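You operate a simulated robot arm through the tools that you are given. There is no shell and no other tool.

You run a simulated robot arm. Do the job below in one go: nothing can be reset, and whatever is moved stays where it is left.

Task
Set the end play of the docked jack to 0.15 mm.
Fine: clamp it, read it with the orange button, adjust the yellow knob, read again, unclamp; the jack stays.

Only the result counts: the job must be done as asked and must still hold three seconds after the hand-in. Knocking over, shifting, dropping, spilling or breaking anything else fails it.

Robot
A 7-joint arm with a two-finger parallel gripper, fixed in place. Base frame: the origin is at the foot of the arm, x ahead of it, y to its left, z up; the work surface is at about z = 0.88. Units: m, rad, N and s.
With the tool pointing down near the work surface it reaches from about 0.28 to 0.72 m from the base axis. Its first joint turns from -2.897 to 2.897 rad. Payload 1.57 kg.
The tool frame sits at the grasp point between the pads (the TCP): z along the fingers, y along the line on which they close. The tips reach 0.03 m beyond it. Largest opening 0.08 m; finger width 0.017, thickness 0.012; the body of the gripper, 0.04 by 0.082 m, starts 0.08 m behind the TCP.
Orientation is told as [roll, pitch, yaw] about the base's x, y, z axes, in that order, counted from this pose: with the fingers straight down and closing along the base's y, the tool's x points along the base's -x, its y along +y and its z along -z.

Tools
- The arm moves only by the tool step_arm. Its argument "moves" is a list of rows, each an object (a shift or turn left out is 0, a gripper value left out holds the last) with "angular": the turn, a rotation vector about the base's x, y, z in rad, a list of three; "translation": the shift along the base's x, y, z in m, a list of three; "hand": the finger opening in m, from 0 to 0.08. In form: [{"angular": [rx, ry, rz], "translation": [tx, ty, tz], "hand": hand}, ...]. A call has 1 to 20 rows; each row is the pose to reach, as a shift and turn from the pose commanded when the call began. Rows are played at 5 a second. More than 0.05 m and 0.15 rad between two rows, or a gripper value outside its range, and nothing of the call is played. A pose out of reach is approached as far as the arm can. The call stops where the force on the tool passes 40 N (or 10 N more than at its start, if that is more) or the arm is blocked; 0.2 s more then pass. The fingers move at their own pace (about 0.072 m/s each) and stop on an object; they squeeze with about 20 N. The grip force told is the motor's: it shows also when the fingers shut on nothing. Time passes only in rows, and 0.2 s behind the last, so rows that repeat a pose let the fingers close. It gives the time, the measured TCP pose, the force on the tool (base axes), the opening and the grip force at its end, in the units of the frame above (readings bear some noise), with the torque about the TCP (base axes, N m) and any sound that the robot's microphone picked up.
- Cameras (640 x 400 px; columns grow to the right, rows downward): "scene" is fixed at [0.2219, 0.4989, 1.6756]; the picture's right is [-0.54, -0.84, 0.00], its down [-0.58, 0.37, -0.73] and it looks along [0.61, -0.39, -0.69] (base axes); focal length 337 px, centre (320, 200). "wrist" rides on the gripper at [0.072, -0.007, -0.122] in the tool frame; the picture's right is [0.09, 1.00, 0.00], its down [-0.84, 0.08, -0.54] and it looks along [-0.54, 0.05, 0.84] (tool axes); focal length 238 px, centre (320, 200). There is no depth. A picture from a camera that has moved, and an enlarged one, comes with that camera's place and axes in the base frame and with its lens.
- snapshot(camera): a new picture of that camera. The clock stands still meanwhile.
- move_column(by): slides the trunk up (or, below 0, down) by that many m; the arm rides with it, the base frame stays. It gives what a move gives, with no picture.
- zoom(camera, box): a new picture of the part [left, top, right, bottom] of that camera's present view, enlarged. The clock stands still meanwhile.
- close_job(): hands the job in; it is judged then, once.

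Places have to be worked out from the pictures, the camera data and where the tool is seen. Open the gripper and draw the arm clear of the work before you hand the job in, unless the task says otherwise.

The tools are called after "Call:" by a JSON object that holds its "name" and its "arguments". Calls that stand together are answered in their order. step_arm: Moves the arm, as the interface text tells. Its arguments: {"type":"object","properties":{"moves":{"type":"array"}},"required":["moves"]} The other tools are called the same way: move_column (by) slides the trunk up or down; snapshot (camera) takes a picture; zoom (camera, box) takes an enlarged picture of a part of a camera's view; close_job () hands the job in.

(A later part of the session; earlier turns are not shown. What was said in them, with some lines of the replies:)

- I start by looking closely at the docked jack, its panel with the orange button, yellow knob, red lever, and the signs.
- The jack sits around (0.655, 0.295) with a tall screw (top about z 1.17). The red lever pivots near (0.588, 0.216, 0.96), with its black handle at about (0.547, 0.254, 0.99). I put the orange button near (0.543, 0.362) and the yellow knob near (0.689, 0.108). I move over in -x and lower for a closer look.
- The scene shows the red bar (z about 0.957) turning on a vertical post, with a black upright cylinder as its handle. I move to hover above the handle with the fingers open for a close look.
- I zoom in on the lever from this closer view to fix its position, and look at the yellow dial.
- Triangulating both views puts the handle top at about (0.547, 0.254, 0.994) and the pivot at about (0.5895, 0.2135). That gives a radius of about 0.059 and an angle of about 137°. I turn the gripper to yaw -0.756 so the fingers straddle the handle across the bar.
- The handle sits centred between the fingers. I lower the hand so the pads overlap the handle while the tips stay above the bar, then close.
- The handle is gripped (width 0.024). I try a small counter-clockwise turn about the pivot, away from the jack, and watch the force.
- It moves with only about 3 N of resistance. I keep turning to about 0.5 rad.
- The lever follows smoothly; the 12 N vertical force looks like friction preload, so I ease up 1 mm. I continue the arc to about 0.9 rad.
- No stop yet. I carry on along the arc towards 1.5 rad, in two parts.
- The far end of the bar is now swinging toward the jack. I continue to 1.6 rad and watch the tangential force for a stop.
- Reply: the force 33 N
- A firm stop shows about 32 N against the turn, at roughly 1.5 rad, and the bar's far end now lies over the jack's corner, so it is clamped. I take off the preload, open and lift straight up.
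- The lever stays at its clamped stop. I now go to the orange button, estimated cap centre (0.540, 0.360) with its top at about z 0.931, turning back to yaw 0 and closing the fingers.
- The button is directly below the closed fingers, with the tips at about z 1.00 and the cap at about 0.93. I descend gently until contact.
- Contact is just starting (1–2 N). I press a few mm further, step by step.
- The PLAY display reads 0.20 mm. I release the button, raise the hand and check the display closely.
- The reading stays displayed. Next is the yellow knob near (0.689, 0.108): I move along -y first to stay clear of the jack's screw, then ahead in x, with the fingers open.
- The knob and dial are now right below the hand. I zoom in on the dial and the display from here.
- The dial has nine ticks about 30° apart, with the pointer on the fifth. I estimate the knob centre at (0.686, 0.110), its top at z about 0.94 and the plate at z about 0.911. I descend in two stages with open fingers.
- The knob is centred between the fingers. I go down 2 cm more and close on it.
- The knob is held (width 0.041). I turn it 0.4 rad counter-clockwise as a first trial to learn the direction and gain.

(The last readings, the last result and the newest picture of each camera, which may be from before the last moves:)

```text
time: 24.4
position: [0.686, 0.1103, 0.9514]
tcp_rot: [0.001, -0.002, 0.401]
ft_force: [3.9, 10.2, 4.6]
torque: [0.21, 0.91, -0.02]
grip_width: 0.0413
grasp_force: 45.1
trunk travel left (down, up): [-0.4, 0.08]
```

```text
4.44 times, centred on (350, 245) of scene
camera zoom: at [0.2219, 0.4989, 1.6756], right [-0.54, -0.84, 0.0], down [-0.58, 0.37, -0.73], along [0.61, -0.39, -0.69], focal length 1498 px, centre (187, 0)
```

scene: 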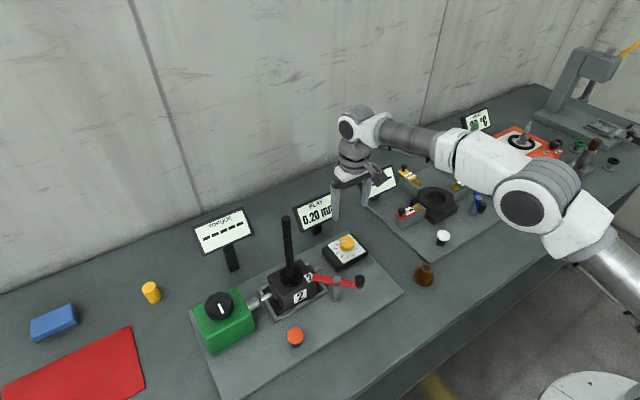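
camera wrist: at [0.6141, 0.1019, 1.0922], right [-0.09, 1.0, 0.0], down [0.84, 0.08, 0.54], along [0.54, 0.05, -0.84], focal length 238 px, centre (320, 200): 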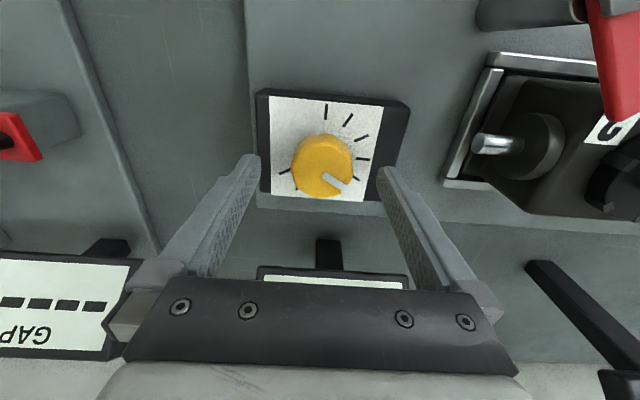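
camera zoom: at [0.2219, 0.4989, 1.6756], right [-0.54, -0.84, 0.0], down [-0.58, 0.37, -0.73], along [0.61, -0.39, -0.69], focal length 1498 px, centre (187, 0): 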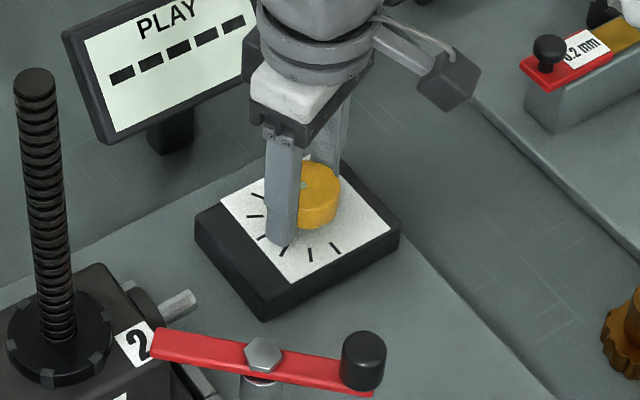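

The knob followed exactly and the display went back to dashes. I release, lift, and return by the same safe route to the button.

Call:
{"name": "step_arm", "arguments": {"moves": [{"hand": 0.08}, {"hand": 0.08}, {"translation": [0, 0, 0.04], "hand": 0.08}, {"translation": [0, 0, 0.08], "hand": 0.08}, {"translation": [0, 0, 0.12], "hand": 0.08}, {"translation": [0, 0, 0.155], "hand": 0.08}, {"translation": [-0.045, 0, 0.16], "angular": [0, 0, -0.1], "hand": 0.08}, {"translation": [-0.09, 0, 0.16], "angular": [0, 0, -0.2], "hand": 0.04}, {"translation": [-0.135, 0.01, 0.16], "angular": [0, 0, -0.3], "hand": 0.0}, {"translation": [-0.147, 0.05, 0.16], "angular": [0, 0, -0.4], "hand": 0.0}, {"translation": [-0.147, 0.095, 0.16], "angular": [0, 0, -0.4], "hand": 0.0}, {"translation": [-0.147, 0.14, 0.16], "angular": [0, 0, -0.4], "hand": 0.0}, {"translation": [-0.147, 0.185, 0.15], "angular": [0, 0, -0.4], "hand": 0.0}, {"translation": [-0.147, 0.225, 0.13], "angular": [0, 0, -0.4], "hand": 0.0}, {"translation": [-0.147, 0.2505, 0.095], "angular": [0, 0, -0.4], "hand": 0.0}, {"translation": [-0.147, 0.2505, 0.05], "angular": [0, 0, -0.4], "hand": 0.0}, {"translation": [-0.147, 0.2505, 0.02], "angular": [0, 0, -0.4], "hand": 0.0}, {"translation": [-0.147, 0.2505, 0.02], "angular": [0, 0, -0.4], "hand": 0.0}]}}

Call:
{"name": "snapshot", "arguments": {"camera": "wrist"}}

Call:
{"name": "snapshot", "arguments": {"camera": "scene"}}

```text
time: 28.2
position: [0.5404, 0.3602, 0.971]
tcp_rot: [0.0, 0.0, -0.002]
ft_force: [0.6, -0.3, 0.0]
torque: [-0.02, 0.02, -0.04]
grip_width: 0.0003
grasp_force: 20.1
trunk travel left (down, up): [-0.4, 0.08]
```

```text
taken
camera wrist: at [0.467, 0.353, 1.0938], right [-0.09, 1.0, 0.0], down [0.84, 0.08, 0.54], along [0.54, 0.05, -0.84], focal length 238 px, centre (320, 200)
```

wrist: 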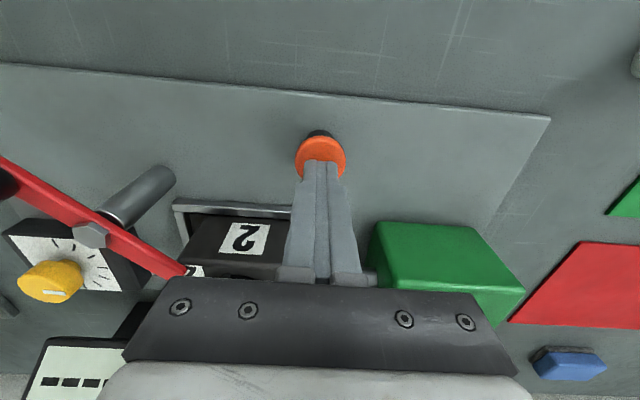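

```text
taken
```

scene: 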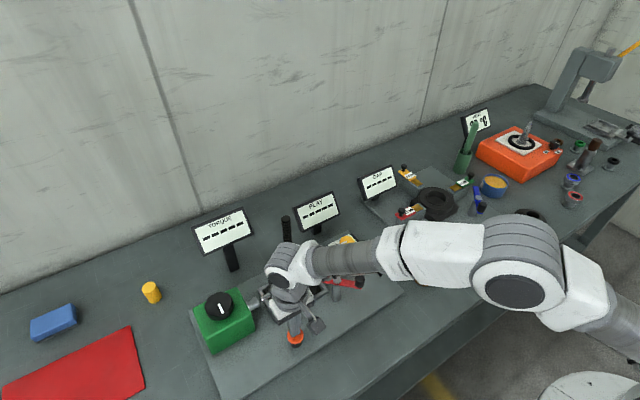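

The fingertips are just over the button. I press it down as before and read the display.

Call:
{"name": "step_arm", "arguments": {"moves": [{"translation": [0, 0, -0.006]}, {"translation": [0, 0, -0.012]}, {"translation": [0, 0, -0.015]}, {"translation": [0, 0, -0.017]}, {"translation": [0, 0, -0.017]}]}}

Call:
{"name": "zoom", "arguments": {"camera": "scene", "box": [280, 180, 380, 250]}}

```text
time: 29.4
position: [0.5398, 0.3608, 0.9537]
tcp_rot: [-0.001, 0.002, -0.001]
ft_force: [-0.3, -1.1, 4.2]
torque: [-0.02, 0.03, 0.0]
grip_width: 0.0001
grasp_force: 20.3
trunk travel left (down, up): [-0.4, 0.08]
```

```text
5.71 times, centred on (330, 215) of scene
camera zoom: at [0.2219, 0.4989, 1.6756], right [-0.54, -0.84, 0.0], down [-0.58, 0.37, -0.73], along [0.61, -0.39, -0.69], focal length 1926 px, centre (263, 114)
```

zoom: 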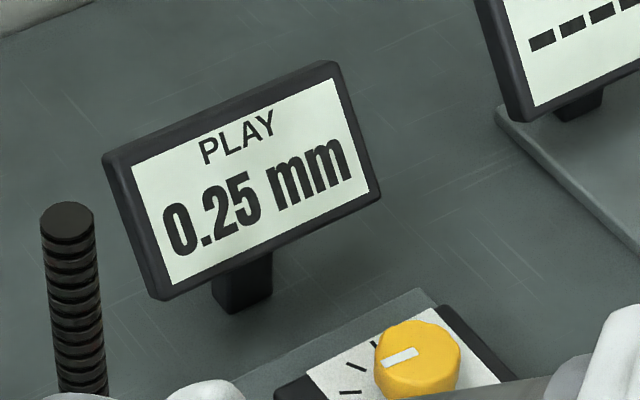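

Counter-clockwise raised the play to 0.25, so clockwise lowers it at roughly 0.125 mm/rad. I need about 0.8 rad clockwise from here, so I return to the knob at yaw +0.4.

Call:
{"name": "step_arm", "arguments": {"moves": [{"translation": [0, 0, 0.04]}, {"translation": [0, 0, 0.085]}, {"translation": [0, -0.03, 0.12]}, {"translation": [0, -0.075, 0.155]}, {"translation": [0, -0.12, 0.155]}, {"translation": [0, -0.165, 0.155]}, {"translation": [0, -0.21, 0.155]}, {"translation": [0.012, -0.24, 0.155], "hand": 0.08}, {"translation": [0.057, -0.2505, 0.155], "hand": 0.08}, {"translation": [0.1, -0.2505, 0.155], "angular": [0, 0, 0.1], "hand": 0.08}, {"translation": [0.14, -0.2505, 0.155], "angular": [0, 0, 0.2], "hand": 0.08}, {"translation": [0.147, -0.2505, 0.12], "angular": [0, 0, 0.3], "hand": 0.08}, {"translation": [0.147, -0.2505, 0.08], "angular": [0, 0, 0.4], "hand": 0.08}, {"translation": [0.147, -0.2505, 0.04], "angular": [0, 0, 0.4], "hand": 0.08}, {"translation": [0.147, -0.2505, 0.02], "angular": [0, 0, 0.4], "hand": 0.08}, {"translation": [0.147, -0.2505, 0.02], "angular": [0, 0, 0.4], "hand": 0.08}]}}

Call:
{"name": "snapshot", "arguments": {"camera": "wrist"}}

Call:
{"name": "zoom", "arguments": {"camera": "scene", "box": [290, 200, 410, 290]}}

```text
refused: row 4 steps farther than a row can; nothing moved
```

```text
taken
camera wrist: at [0.4668, 0.3531, 1.076], right [-0.09, 1.0, 0.0], down [0.84, 0.08, 0.54], along [0.54, 0.05, -0.84], focal length 238 px, centre (320, 200)
```

wrist: 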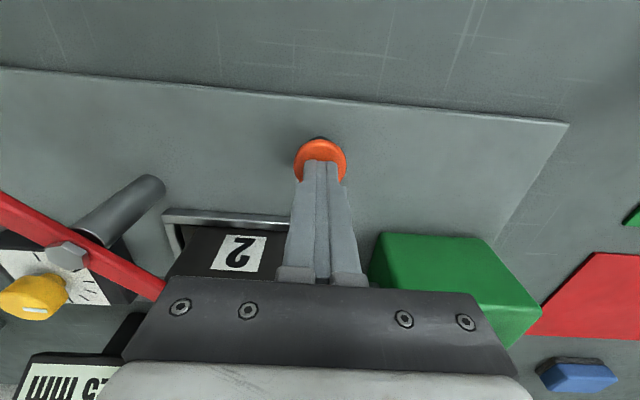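

```text
4.44 times, centred on (350, 245) of scene
camera zoom: at [0.2219, 0.4989, 1.6756], right [-0.54, -0.84, 0.0], down [-0.58, 0.37, -0.73], along [0.61, -0.39, -0.69], focal length 1498 px, centre (187, 0)
```

zoom: 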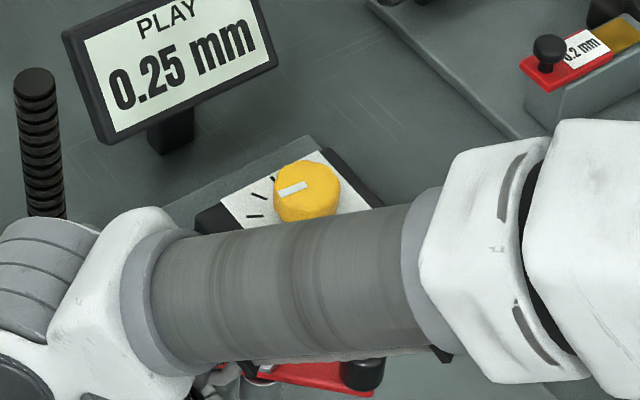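

The call was refused because one row stepped too far, so nothing moved. I resend the same route with smaller steps.

Call:
{"name": "step_arm", "arguments": {"moves": [{"translation": [0, 0, 0.04]}, {"translation": [0, 0, 0.085]}, {"translation": [0, -0.03, 0.12]}, {"translation": [0, -0.06, 0.155]}, {"translation": [0, -0.105, 0.155]}, {"translation": [0, -0.15, 0.155]}, {"translation": [0, -0.195, 0.155]}, {"translation": [0.012, -0.235, 0.155], "hand": 0.08}, {"translation": [0.055, -0.2505, 0.155], "hand": 0.08}, {"translation": [0.1, -0.2505, 0.155], "angular": [0, 0, 0.1], "hand": 0.08}, {"translation": [0.14, -0.2505, 0.155], "angular": [0, 0, 0.2], "hand": 0.08}, {"translation": [0.147, -0.2505, 0.12], "angular": [0, 0, 0.3], "hand": 0.08}, {"translation": [0.147, -0.2505, 0.08], "angular": [0, 0, 0.4], "hand": 0.08}, {"translation": [0.147, -0.2505, 0.04], "angular": [0, 0, 0.4], "hand": 0.08}, {"translation": [0.147, -0.2505, 0.02], "angular": [0, 0, 0.4], "hand": 0.08}, {"translation": [0.147, -0.2505, 0.02], "angular": [0, 0, 0.4], "hand": 0.08}]}}

Call:
{"name": "snapshot", "arguments": {"camera": "wrist"}}

Call:
{"name": "zoom", "arguments": {"camera": "scene", "box": [290, 200, 410, 290]}}

```text
time: 32.8
position: [0.6873, 0.1095, 0.9748]
tcp_rot: [-0.002, 0.002, 0.398]
ft_force: [-0.4, -0.3, -0.3]
torque: [0.01, 0.05, -0.01]
grip_width: 0.0801
grasp_force: 0.1
trunk travel left (down, up): [-0.4, 0.08]
```

```text
taken
camera wrist: at [0.622, 0.075, 1.0962], right [-0.47, 0.88, 0.0], down [0.74, 0.4, 0.54], along [0.48, 0.26, -0.84], focal length 238 px, centre (320, 200)
```

wrist: 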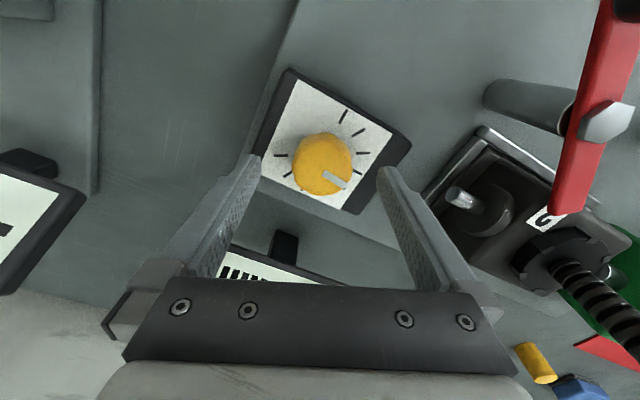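

```text
4.44 times, centred on (350, 245) of scene
camera zoom: at [0.2219, 0.4989, 1.6756], right [-0.54, -0.84, 0.0], down [-0.58, 0.37, -0.73], along [0.61, -0.39, -0.69], focal length 1498 px, centre (187, 0)
```

zoom: 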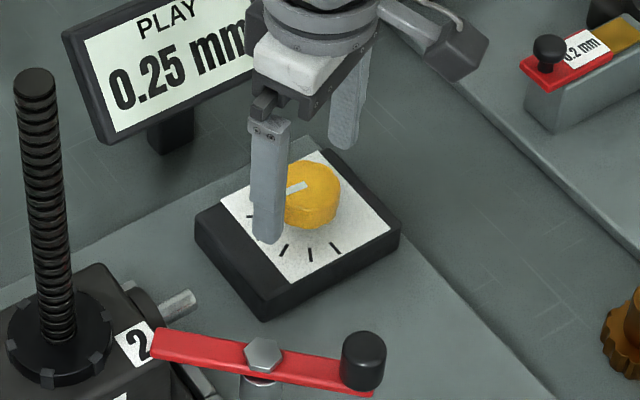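

I descend, close on the knob, and turn it 0.8 rad clockwise.

Call:
{"name": "step_arm", "arguments": {"moves": [{"translation": [0, 0, -0.012]}, {"translation": [0, 0, -0.023]}, {"translation": [0, 0, -0.023], "hand": 0.06}, {"translation": [0, 0, -0.023], "hand": 0.035}, {"translation": [0, 0, -0.023], "hand": 0.035}, {"translation": [0, 0, -0.023], "hand": 0.035}, {"translation": [0, 0, -0.023], "angular": [0, 0, -0.1]}, {"translation": [0, 0, -0.023], "angular": [0, 0, -0.2]}, {"translation": [0, 0, -0.023], "angular": [0, 0, -0.3]}, {"translation": [0, 0, -0.023], "angular": [0, 0, -0.4]}, {"translation": [0, 0, -0.023], "angular": [0, 0, -0.5]}, {"translation": [0, 0, -0.023], "angular": [0, 0, -0.6]}, {"translation": [0, 0, -0.023], "angular": [0, 0, -0.7]}, {"translation": [0, 0, -0.023], "angular": [0, 0, -0.8]}, {"translation": [0, 0, -0.023], "angular": [0, 0, -0.8]}]}}

Call:
{"name": "zoom", "arguments": {"camera": "wrist", "box": [240, 80, 420, 210]}}

Call:
{"name": "zoom", "arguments": {"camera": "scene", "box": [290, 200, 410, 290]}}

```text
time: 36.0
position: [0.6866, 0.1093, 0.9506]
tcp_rot: [-0.002, 0.002, -0.403]
ft_force: [-11.7, 1.7, -3.0]
torque: [0.33, 0.16, 0.02]
grip_width: 0.0409
grasp_force: 44.7
trunk travel left (down, up): [-0.4, 0.08]
```

```text
3.08 times, centred on (330, 145) of wrist
camera zoom: at [0.6163, 0.1315, 1.0731], right [0.31, 0.95, 0.0], down [0.8, -0.26, 0.54], along [0.51, -0.17, -0.84], focal length 733 px, centre (289, 369)
```

zoom: 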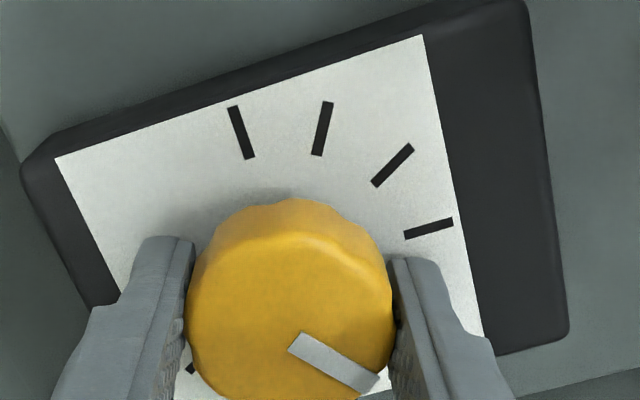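

```text
4.44 times, centred on (350, 245) of scene
camera zoom: at [0.2219, 0.4989, 1.6756], right [-0.54, -0.84, 0.0], down [-0.58, 0.37, -0.73], along [0.61, -0.39, -0.69], focal length 1498 px, centre (187, 0)
```

zoom: 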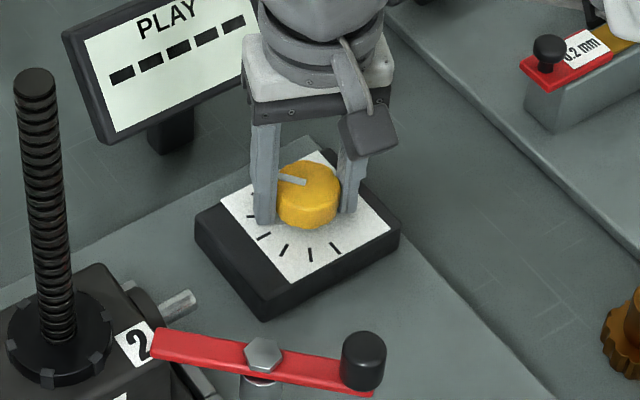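

The knob followed the hand to yaw -0.4. I release, lift, and go back to the button for another reading.

Call:
{"name": "step_arm", "arguments": {"moves": [{"hand": 0.08}, {"hand": 0.08}, {"translation": [0, 0, 0.04], "hand": 0.08}, {"translation": [0, 0, 0.08], "hand": 0.08}, {"translation": [0, 0, 0.12], "hand": 0.08}, {"translation": [0, 0, 0.155], "hand": 0.08}, {"translation": [-0.045, 0, 0.16], "angular": [0, 0, 0.1], "hand": 0.08}, {"translation": [-0.09, 0, 0.16], "angular": [0, 0, 0.2], "hand": 0.04}, {"translation": [-0.135, 0.01, 0.16], "angular": [0, 0, 0.3], "hand": 0.0}, {"translation": [-0.147, 0.05, 0.16], "angular": [0, 0, 0.4], "hand": 0.0}, {"translation": [-0.147, 0.095, 0.16], "angular": [0, 0, 0.4], "hand": 0.0}, {"translation": [-0.147, 0.14, 0.16], "angular": [0, 0, 0.4], "hand": 0.0}, {"translation": [-0.147, 0.185, 0.15], "angular": [0, 0, 0.4], "hand": 0.0}, {"translation": [-0.147, 0.225, 0.13], "angular": [0, 0, 0.4], "hand": 0.0}, {"translation": [-0.147, 0.2505, 0.095], "angular": [0, 0, 0.4], "hand": 0.0}, {"translation": [-0.147, 0.2505, 0.05], "angular": [0, 0, 0.4], "hand": 0.0}, {"translation": [-0.147, 0.2505, 0.02], "angular": [0, 0, 0.4], "hand": 0.0}, {"translation": [-0.147, 0.2505, 0.009], "angular": [0, 0, 0.4], "hand": 0.0}, {"translation": [-0.147, 0.2505, 0.003], "angular": [0, 0, 0.4], "hand": 0.0}, {"translation": [-0.147, 0.2505, 0.003], "angular": [0, 0, 0.4], "hand": 0.0}]}}

Call:
{"name": "zoom", "arguments": {"camera": "scene", "box": [280, 180, 380, 250]}}

Call:
{"name": "snapshot", "arguments": {"camera": "wrist"}}

```text
time: 40.2
position: [0.5396, 0.3603, 0.953]
tcp_rot: [0.001, 0.001, -0.002]
ft_force: [-0.6, -1.3, 3.6]
torque: [-0.06, 0.05, -0.03]
grip_width: 0.0001
grasp_force: 20.1
trunk travel left (down, up): [-0.4, 0.08]
```

```text
5.71 times, centred on (330, 215) of scene
camera zoom: at [0.2219, 0.4989, 1.6756], right [-0.54, -0.84, 0.0], down [-0.58, 0.37, -0.73], along [0.61, -0.39, -0.69], focal length 1926 px, centre (263, 114)
```

zoom: 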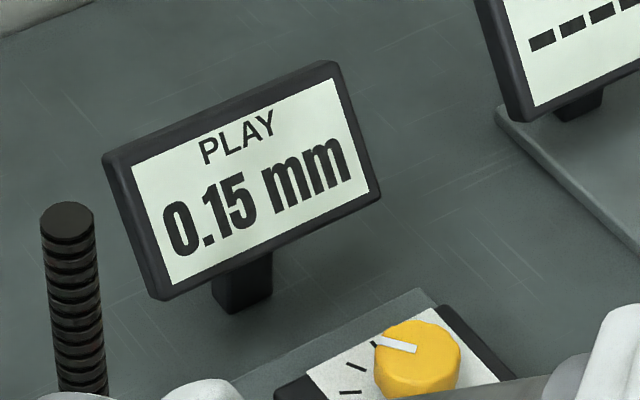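

```text
taken
camera wrist: at [0.4675, 0.3539, 1.0762], right [-0.09, 1.0, 0.0], down [0.84, 0.08, 0.54], along [0.54, 0.05, -0.84], focal length 238 px, centre (320, 200)
```

wrist: 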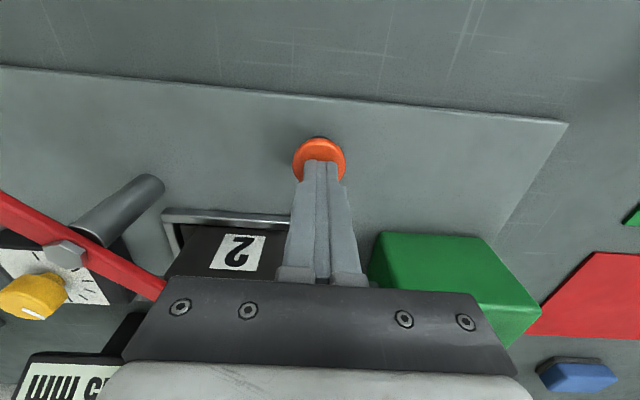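

PLAY reads 0.15 mm. I lift off and press once more to confirm the reading repeats.

Call:
{"name": "step_arm", "arguments": {"moves": [{"translation": [0, 0, 0.015]}, {"translation": [0, 0, 0.025]}, {"translation": [0, 0, 0.025]}, {"translation": [0, 0, 0.01]}, {"translation": [0, 0, 0.004]}, {"translation": [0, 0, 0.0]}, {"translation": [0, 0, 0.0]}]}}

Call:
{"name": "zoom", "arguments": {"camera": "scene", "box": [280, 180, 380, 250]}}

```text
time: 41.8
position: [0.5393, 0.359, 0.9547]
tcp_rot: [0.0, 0.001, -0.001]
ft_force: [-1.7, 0.6, 4.2]
torque: [0.03, 0.01, 0.0]
grip_width: 0.0001
grasp_force: 19.8
trunk travel left (down, up): [-0.4, 0.08]
```

```text
5.71 times, centred on (330, 215) of scene
camera zoom: at [0.2219, 0.4989, 1.6756], right [-0.54, -0.84, 0.0], down [-0.58, 0.37, -0.73], along [0.61, -0.39, -0.69], focal length 1926 px, centre (263, 114)
```

zoom: 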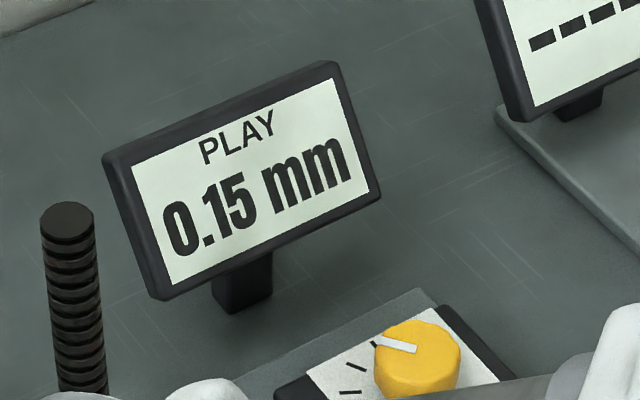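

The reading repeats at 0.15 mm. Now I go to unclamp: lift, travel to above the lever handle at about (0.547, 0.174), and turn to yaw 0.766 with the fingers open.

Call:
{"name": "step_arm", "arguments": {"moves": [{"translation": [0, 0, 0.04]}, {"translation": [0, 0, 0.085]}, {"translation": [0, -0.03, 0.12], "angular": [0, 0, 0.1]}, {"translation": [0, -0.07, 0.137], "angular": [0, 0, 0.23]}, {"translation": [0.002, -0.11, 0.137], "angular": [0, 0, 0.36]}, {"translation": [0.004, -0.15, 0.137], "angular": [0, 0, 0.49], "hand": 0.08}, {"translation": [0.0076, -0.187, 0.137], "angular": [0, 0, 0.62], "hand": 0.08}, {"translation": [0.0076, -0.187, 0.107], "angular": [0, 0, 0.75], "hand": 0.08}, {"translation": [0.0076, -0.187, 0.097], "angular": [0, 0, 0.766], "hand": 0.08}, {"translation": [0.0076, -0.187, 0.097], "angular": [0, 0, 0.766], "hand": 0.08}]}}

Call:
{"name": "snapshot", "arguments": {"camera": "wrist"}}

Call:
{"name": "zoom", "arguments": {"camera": "scene", "box": [260, 180, 420, 300]}}

```text
time: 44.0
position: [0.5481, 0.1725, 1.0504]
tcp_rot: [0.0, 0.001, 0.764]
ft_force: [-0.8, -0.2, -0.1]
torque: [0.0, 0.0, -0.01]
grip_width: 0.0798
grasp_force: 0.0
trunk travel left (down, up): [-0.4, 0.08]
```

```text
taken
camera wrist: at [0.4988, 0.1171, 1.1724], right [-0.76, 0.65, 0.0], down [0.55, 0.64, 0.54], along [0.35, 0.41, -0.84], focal length 238 px, centre (320, 200)
```

wrist: 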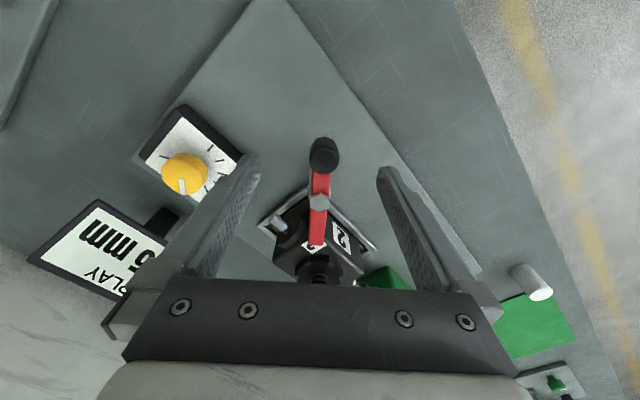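

```text
3.33 times, centred on (340, 240) of scene
camera zoom: at [0.2219, 0.4989, 1.6756], right [-0.54, -0.84, 0.0], down [-0.58, 0.37, -0.73], along [0.61, -0.39, -0.69], focal length 1124 px, centre (253, 67)
```

zoom: 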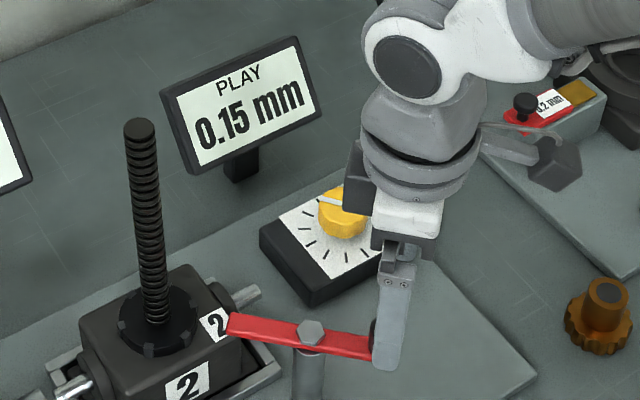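

The handle is again centred between the fingers. I descend 5 cm and close on it.

Call:
{"name": "step_arm", "arguments": {"moves": [{"translation": [0, 0, -0.02]}, {"translation": [0, 0, -0.04]}, {"translation": [0, 0, -0.05]}, {"translation": [0, 0, -0.05], "hand": 0.05}, {"translation": [0, 0, -0.05], "hand": 0.015}, {"translation": [0, 0, -0.05], "hand": 0.015}, {"translation": [0, 0, -0.05], "hand": 0.015}, {"translation": [0, 0, -0.05], "hand": 0.015}]}}

Call:
{"name": "snapshot", "arguments": {"camera": "wrist"}}

```text
time: 45.8
position: [0.5464, 0.1762, 1.0001]
tcp_rot: [0.001, 0.001, 0.766]
ft_force: [-13.4, 11.2, -1.4]
torque: [0.18, 0.09, 0.23]
grip_width: 0.0239
grasp_force: 35.6
trunk travel left (down, up): [-0.4, 0.08]
```

```text
taken
camera wrist: at [0.4977, 0.1204, 1.1228], right [-0.76, 0.65, 0.0], down [0.55, 0.64, 0.54], along [0.35, 0.41, -0.84], focal length 238 px, centre (320, 200)
```

wrist: 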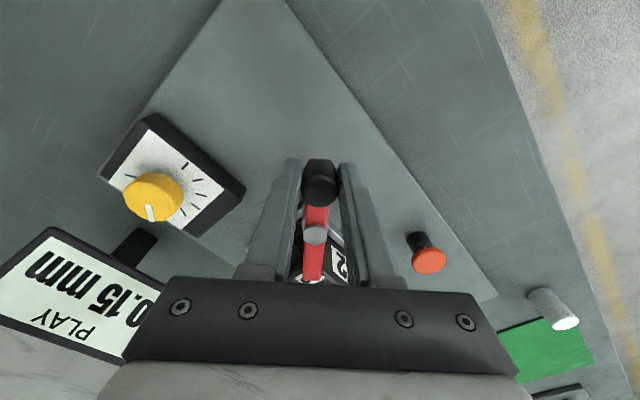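

Gripped, with the lever resting on its stop. I swing it back clockwise along the arc, first half.

Call:
{"name": "step_arm", "arguments": {"moves": [{"angular": [0, 0, -0.1], "translation": [-0.0038, 0.0045, 0]}, {"angular": [0, 0, -0.2], "translation": [-0.0071, 0.0093, 0]}, {"angular": [0, 0, -0.3], "translation": [-0.0099, 0.0145, 0]}, {"angular": [0, 0, -0.4], "translation": [-0.0122, 0.0199, 0]}, {"angular": [0, 0, -0.5], "translation": [-0.014, 0.0255, 0]}, {"angular": [0, 0, -0.6], "translation": [-0.0151, 0.0312, 0]}, {"angular": [0, 0, -0.7], "translation": [-0.0157, 0.0371, 0]}, {"angular": [0, 0, -0.7], "translation": [-0.0157, 0.0371, 0]}]}}

Call:
{"name": "snapshot", "arguments": {"camera": "wrist"}}

```text
time: 47.6
position: [0.5301, 0.2114, 0.9997]
tcp_rot: [0.003, 0.001, 0.065]
ft_force: [-8.5, -3.3, -5.3]
torque: [-0.14, 0.98, -0.13]
grip_width: 0.0236
grasp_force: 35.5
trunk travel left (down, up): [-0.4, 0.08]
```

```text
taken
camera wrist: at [0.4577, 0.1988, 1.123], right [-0.15, 0.99, 0.0], down [0.83, 0.13, 0.54], along [0.53, 0.08, -0.84], focal length 238 px, centre (320, 200)
```

wrist: 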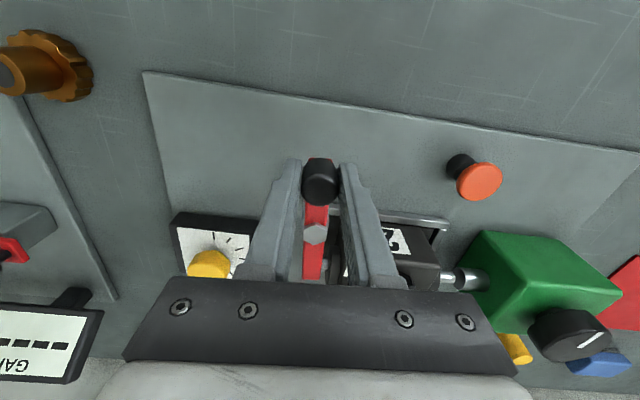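

It follows well. I continue the second half back to the original open position.

Call:
{"name": "step_arm", "arguments": {"moves": [{"angular": [0, 0, -0.1], "translation": [0.0, 0.0059, 0]}, {"angular": [0, 0, -0.2], "translation": [0.0006, 0.0117, 0]}, {"angular": [0, 0, -0.3], "translation": [0.0017, 0.0175, 0]}, {"angular": [0, 0, -0.4], "translation": [0.0035, 0.0231, 0]}, {"angular": [0, 0, -0.5], "translation": [0.0058, 0.0285, 0]}, {"angular": [0, 0, -0.6], "translation": [0.0086, 0.0336, 0]}, {"angular": [0, 0, -0.7], "translation": [0.0119, 0.0385, 0]}, {"angular": [0, 0, -0.8], "translation": [0.0157, 0.043, 0]}, {"angular": [0, 0, -0.8], "translation": [0.0157, 0.043, 0]}]}}

Call:
{"name": "snapshot", "arguments": {"camera": "wrist"}}

Call:
{"name": "zoom", "arguments": {"camera": "scene", "box": [260, 180, 420, 300]}}

```text
time: 49.6
position: [0.5468, 0.2524, 1.001]
tcp_rot: [-0.001, -0.002, -0.736]
ft_force: [-8.5, 0.7, -1.6]
torque: [-0.01, 0.05, 0.16]
grip_width: 0.0236
grasp_force: 35.6
trunk travel left (down, up): [-0.4, 0.08]
```

```text
taken
camera wrist: at [0.4882, 0.2962, 1.1229], right [0.6, 0.8, 0.0], down [0.67, -0.5, 0.54], along [0.43, -0.33, -0.84], focal length 238 px, centre (320, 200)
```

wrist: 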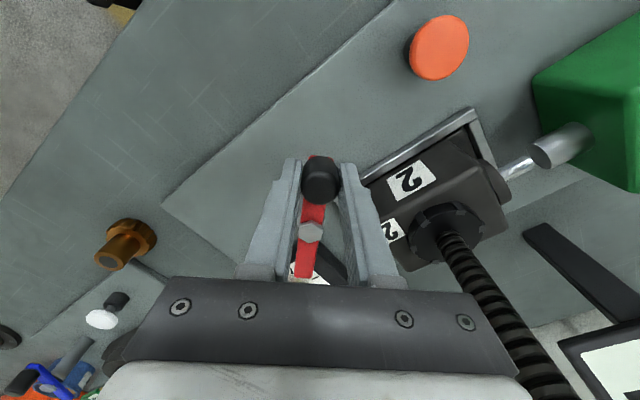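

```text
3.33 times, centred on (340, 240) of scene
camera zoom: at [0.2219, 0.4989, 1.6756], right [-0.54, -0.84, 0.0], down [-0.58, 0.37, -0.73], along [0.61, -0.39, -0.69], focal length 1124 px, centre (253, 67)
```

zoom: 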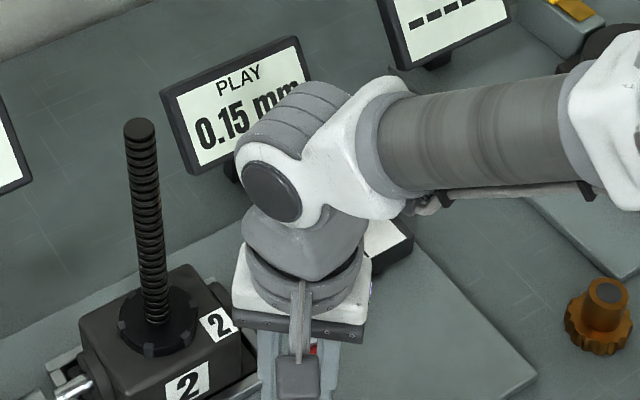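

The lever is back at about its starting angle. I nudge it a little further clockwise to confirm it is at its open stop.

Call:
{"name": "step_arm", "arguments": {"moves": [{"angular": [0, 0, -0.025], "translation": [0.001, 0.001, 0]}, {"angular": [0, 0, -0.05], "translation": [0.002, 0.0021, 0]}, {"angular": [0, 0, -0.05], "translation": [0.002, 0.0021, 0]}]}}

```text
time: 50.4
position: [0.5476, 0.2522, 1.0013]
tcp_rot: [-0.004, 0.0, -0.788]
ft_force: [-17.7, -12.5, -1.1]
torque: [-0.44, -0.29, 0.0]
grip_width: 0.024
grasp_force: 35.6
trunk travel left (down, up): [-0.4, 0.08]
```

About 21 N now opposes it with almost no motion, so it is at the open stop. I take off the preload, open, and lift away.

Call:
{"name": "step_arm", "arguments": {"moves": [{"angular": [0, 0, 0.03], "translation": [-0.0012, -0.0012, 0]}, {"angular": [0, 0, 0.03], "translation": [-0.0012, -0.0012, 0]}, {"angular": [0, 0, 0.03], "translation": [-0.0012, -0.0012, 0], "hand": 0.07}, {"angular": [0, 0, 0.03], "translation": [-0.0012, -0.0012, 0], "hand": 0.07}, {"angular": [0, 0, 0.03], "translation": [-0.0012, -0.0012, 0], "hand": 0.07}, {"angular": [0, 0, 0.03], "translation": [-0.0012, -0.0012, 0.04], "hand": 0.07}, {"angular": [0, 0, 0.03], "translation": [-0.0012, -0.0012, 0.085], "hand": 0.07}, {"angular": [0, 0, 0.03], "translation": [-0.0012, -0.0012, 0.13], "hand": 0.07}, {"angular": [0, 0, 0.15], "translation": [-0.03, -0.015, 0.16], "hand": 0.08}, {"angular": [0, 0, 0.28], "translation": [-0.06, -0.035, 0.185], "hand": 0.08}, {"angular": [0, 0, 0.41], "translation": [-0.09, -0.06, 0.205], "hand": 0.08}, {"angular": [0, 0, 0.54], "translation": [-0.11, -0.09, 0.225], "hand": 0.08}, {"angular": [0, 0, 0.67], "translation": [-0.12, -0.12, 0.24], "hand": 0.08}, {"angular": [0, 0, 0.79], "translation": [-0.13, -0.15, 0.25], "hand": 0.08}, {"angular": [0, 0, 0.79], "translation": [-0.13, -0.15, 0.25], "hand": 0.08}]}}

Call:
{"name": "snapshot", "arguments": {"camera": "scene"}}

Call:
{"name": "zoom", "arguments": {"camera": "scene", "box": [180, 180, 420, 330]}}

Call:
{"name": "snapshot", "arguments": {"camera": "wrist"}}

```text
time: 53.6
position: [0.4182, 0.1052, 1.2528]
tcp_rot: [0.001, -0.001, 0.007]
ft_force: [-0.7, -0.1, 0.6]
torque: [0.04, -0.01, -0.01]
grip_width: 0.0798
grasp_force: 0.1
trunk travel left (down, up): [-0.4, 0.08]
```

```text
taken
```

scene: 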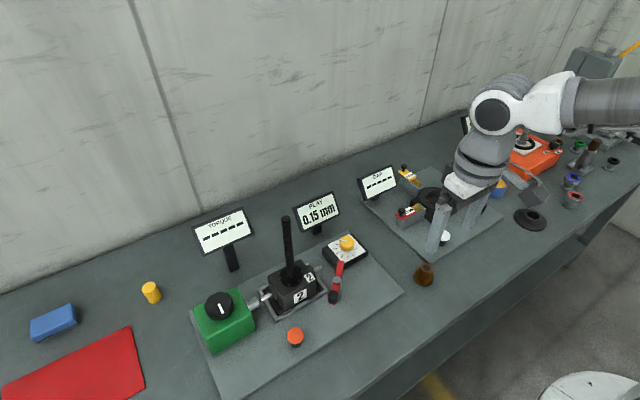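

```text
2.67 times, centred on (300, 255) of scene
camera zoom: at [0.2219, 0.4989, 1.6756], right [-0.54, -0.84, 0.0], down [-0.58, 0.37, -0.73], along [0.61, -0.39, -0.69], focal length 899 px, centre (373, 53)
```

zoom: 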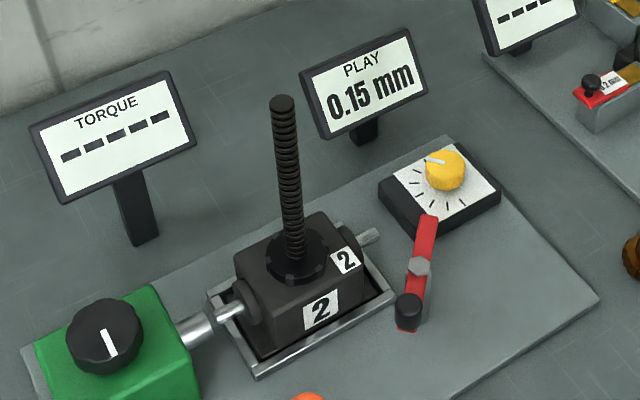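

```text
taken
camera wrist: at [0.3451, 0.0978, 1.3751], right [-0.1, 1.0, 0.0], down [0.84, 0.08, 0.54], along [0.54, 0.05, -0.84], focal length 238 px, centre (320, 200)
```

wrist: 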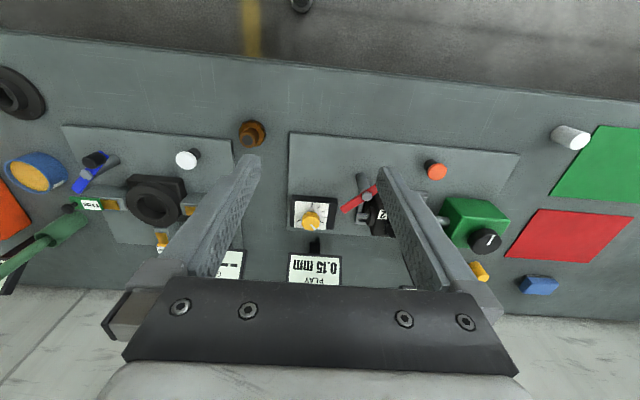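

The lever is back in its open position, the jack is still docked, PLAY shows 0.15 mm, and nothing else looks disturbed. The gripper is open and clear of the work, so I hand the job in.

Call:
{"name": "close_job", "arguments": {}}

```text
The job is handed in.
```

The docked jack's end play now reads 0.15 mm on the PLAY display, and a second press of the orange button gave the same value.

It first read 0.20 mm. A trial turn of the yellow knob counter-clockwise raised it to 0.25 mm, so I turned it 0.8 rad clockwise to reach 0.15 mm.

I then swung the red lever back to its open stop, so the jack is unclamped and still docked. The last pictures show nothing else out of place. The gripper is open and clear of the work, and I have handed the job in.
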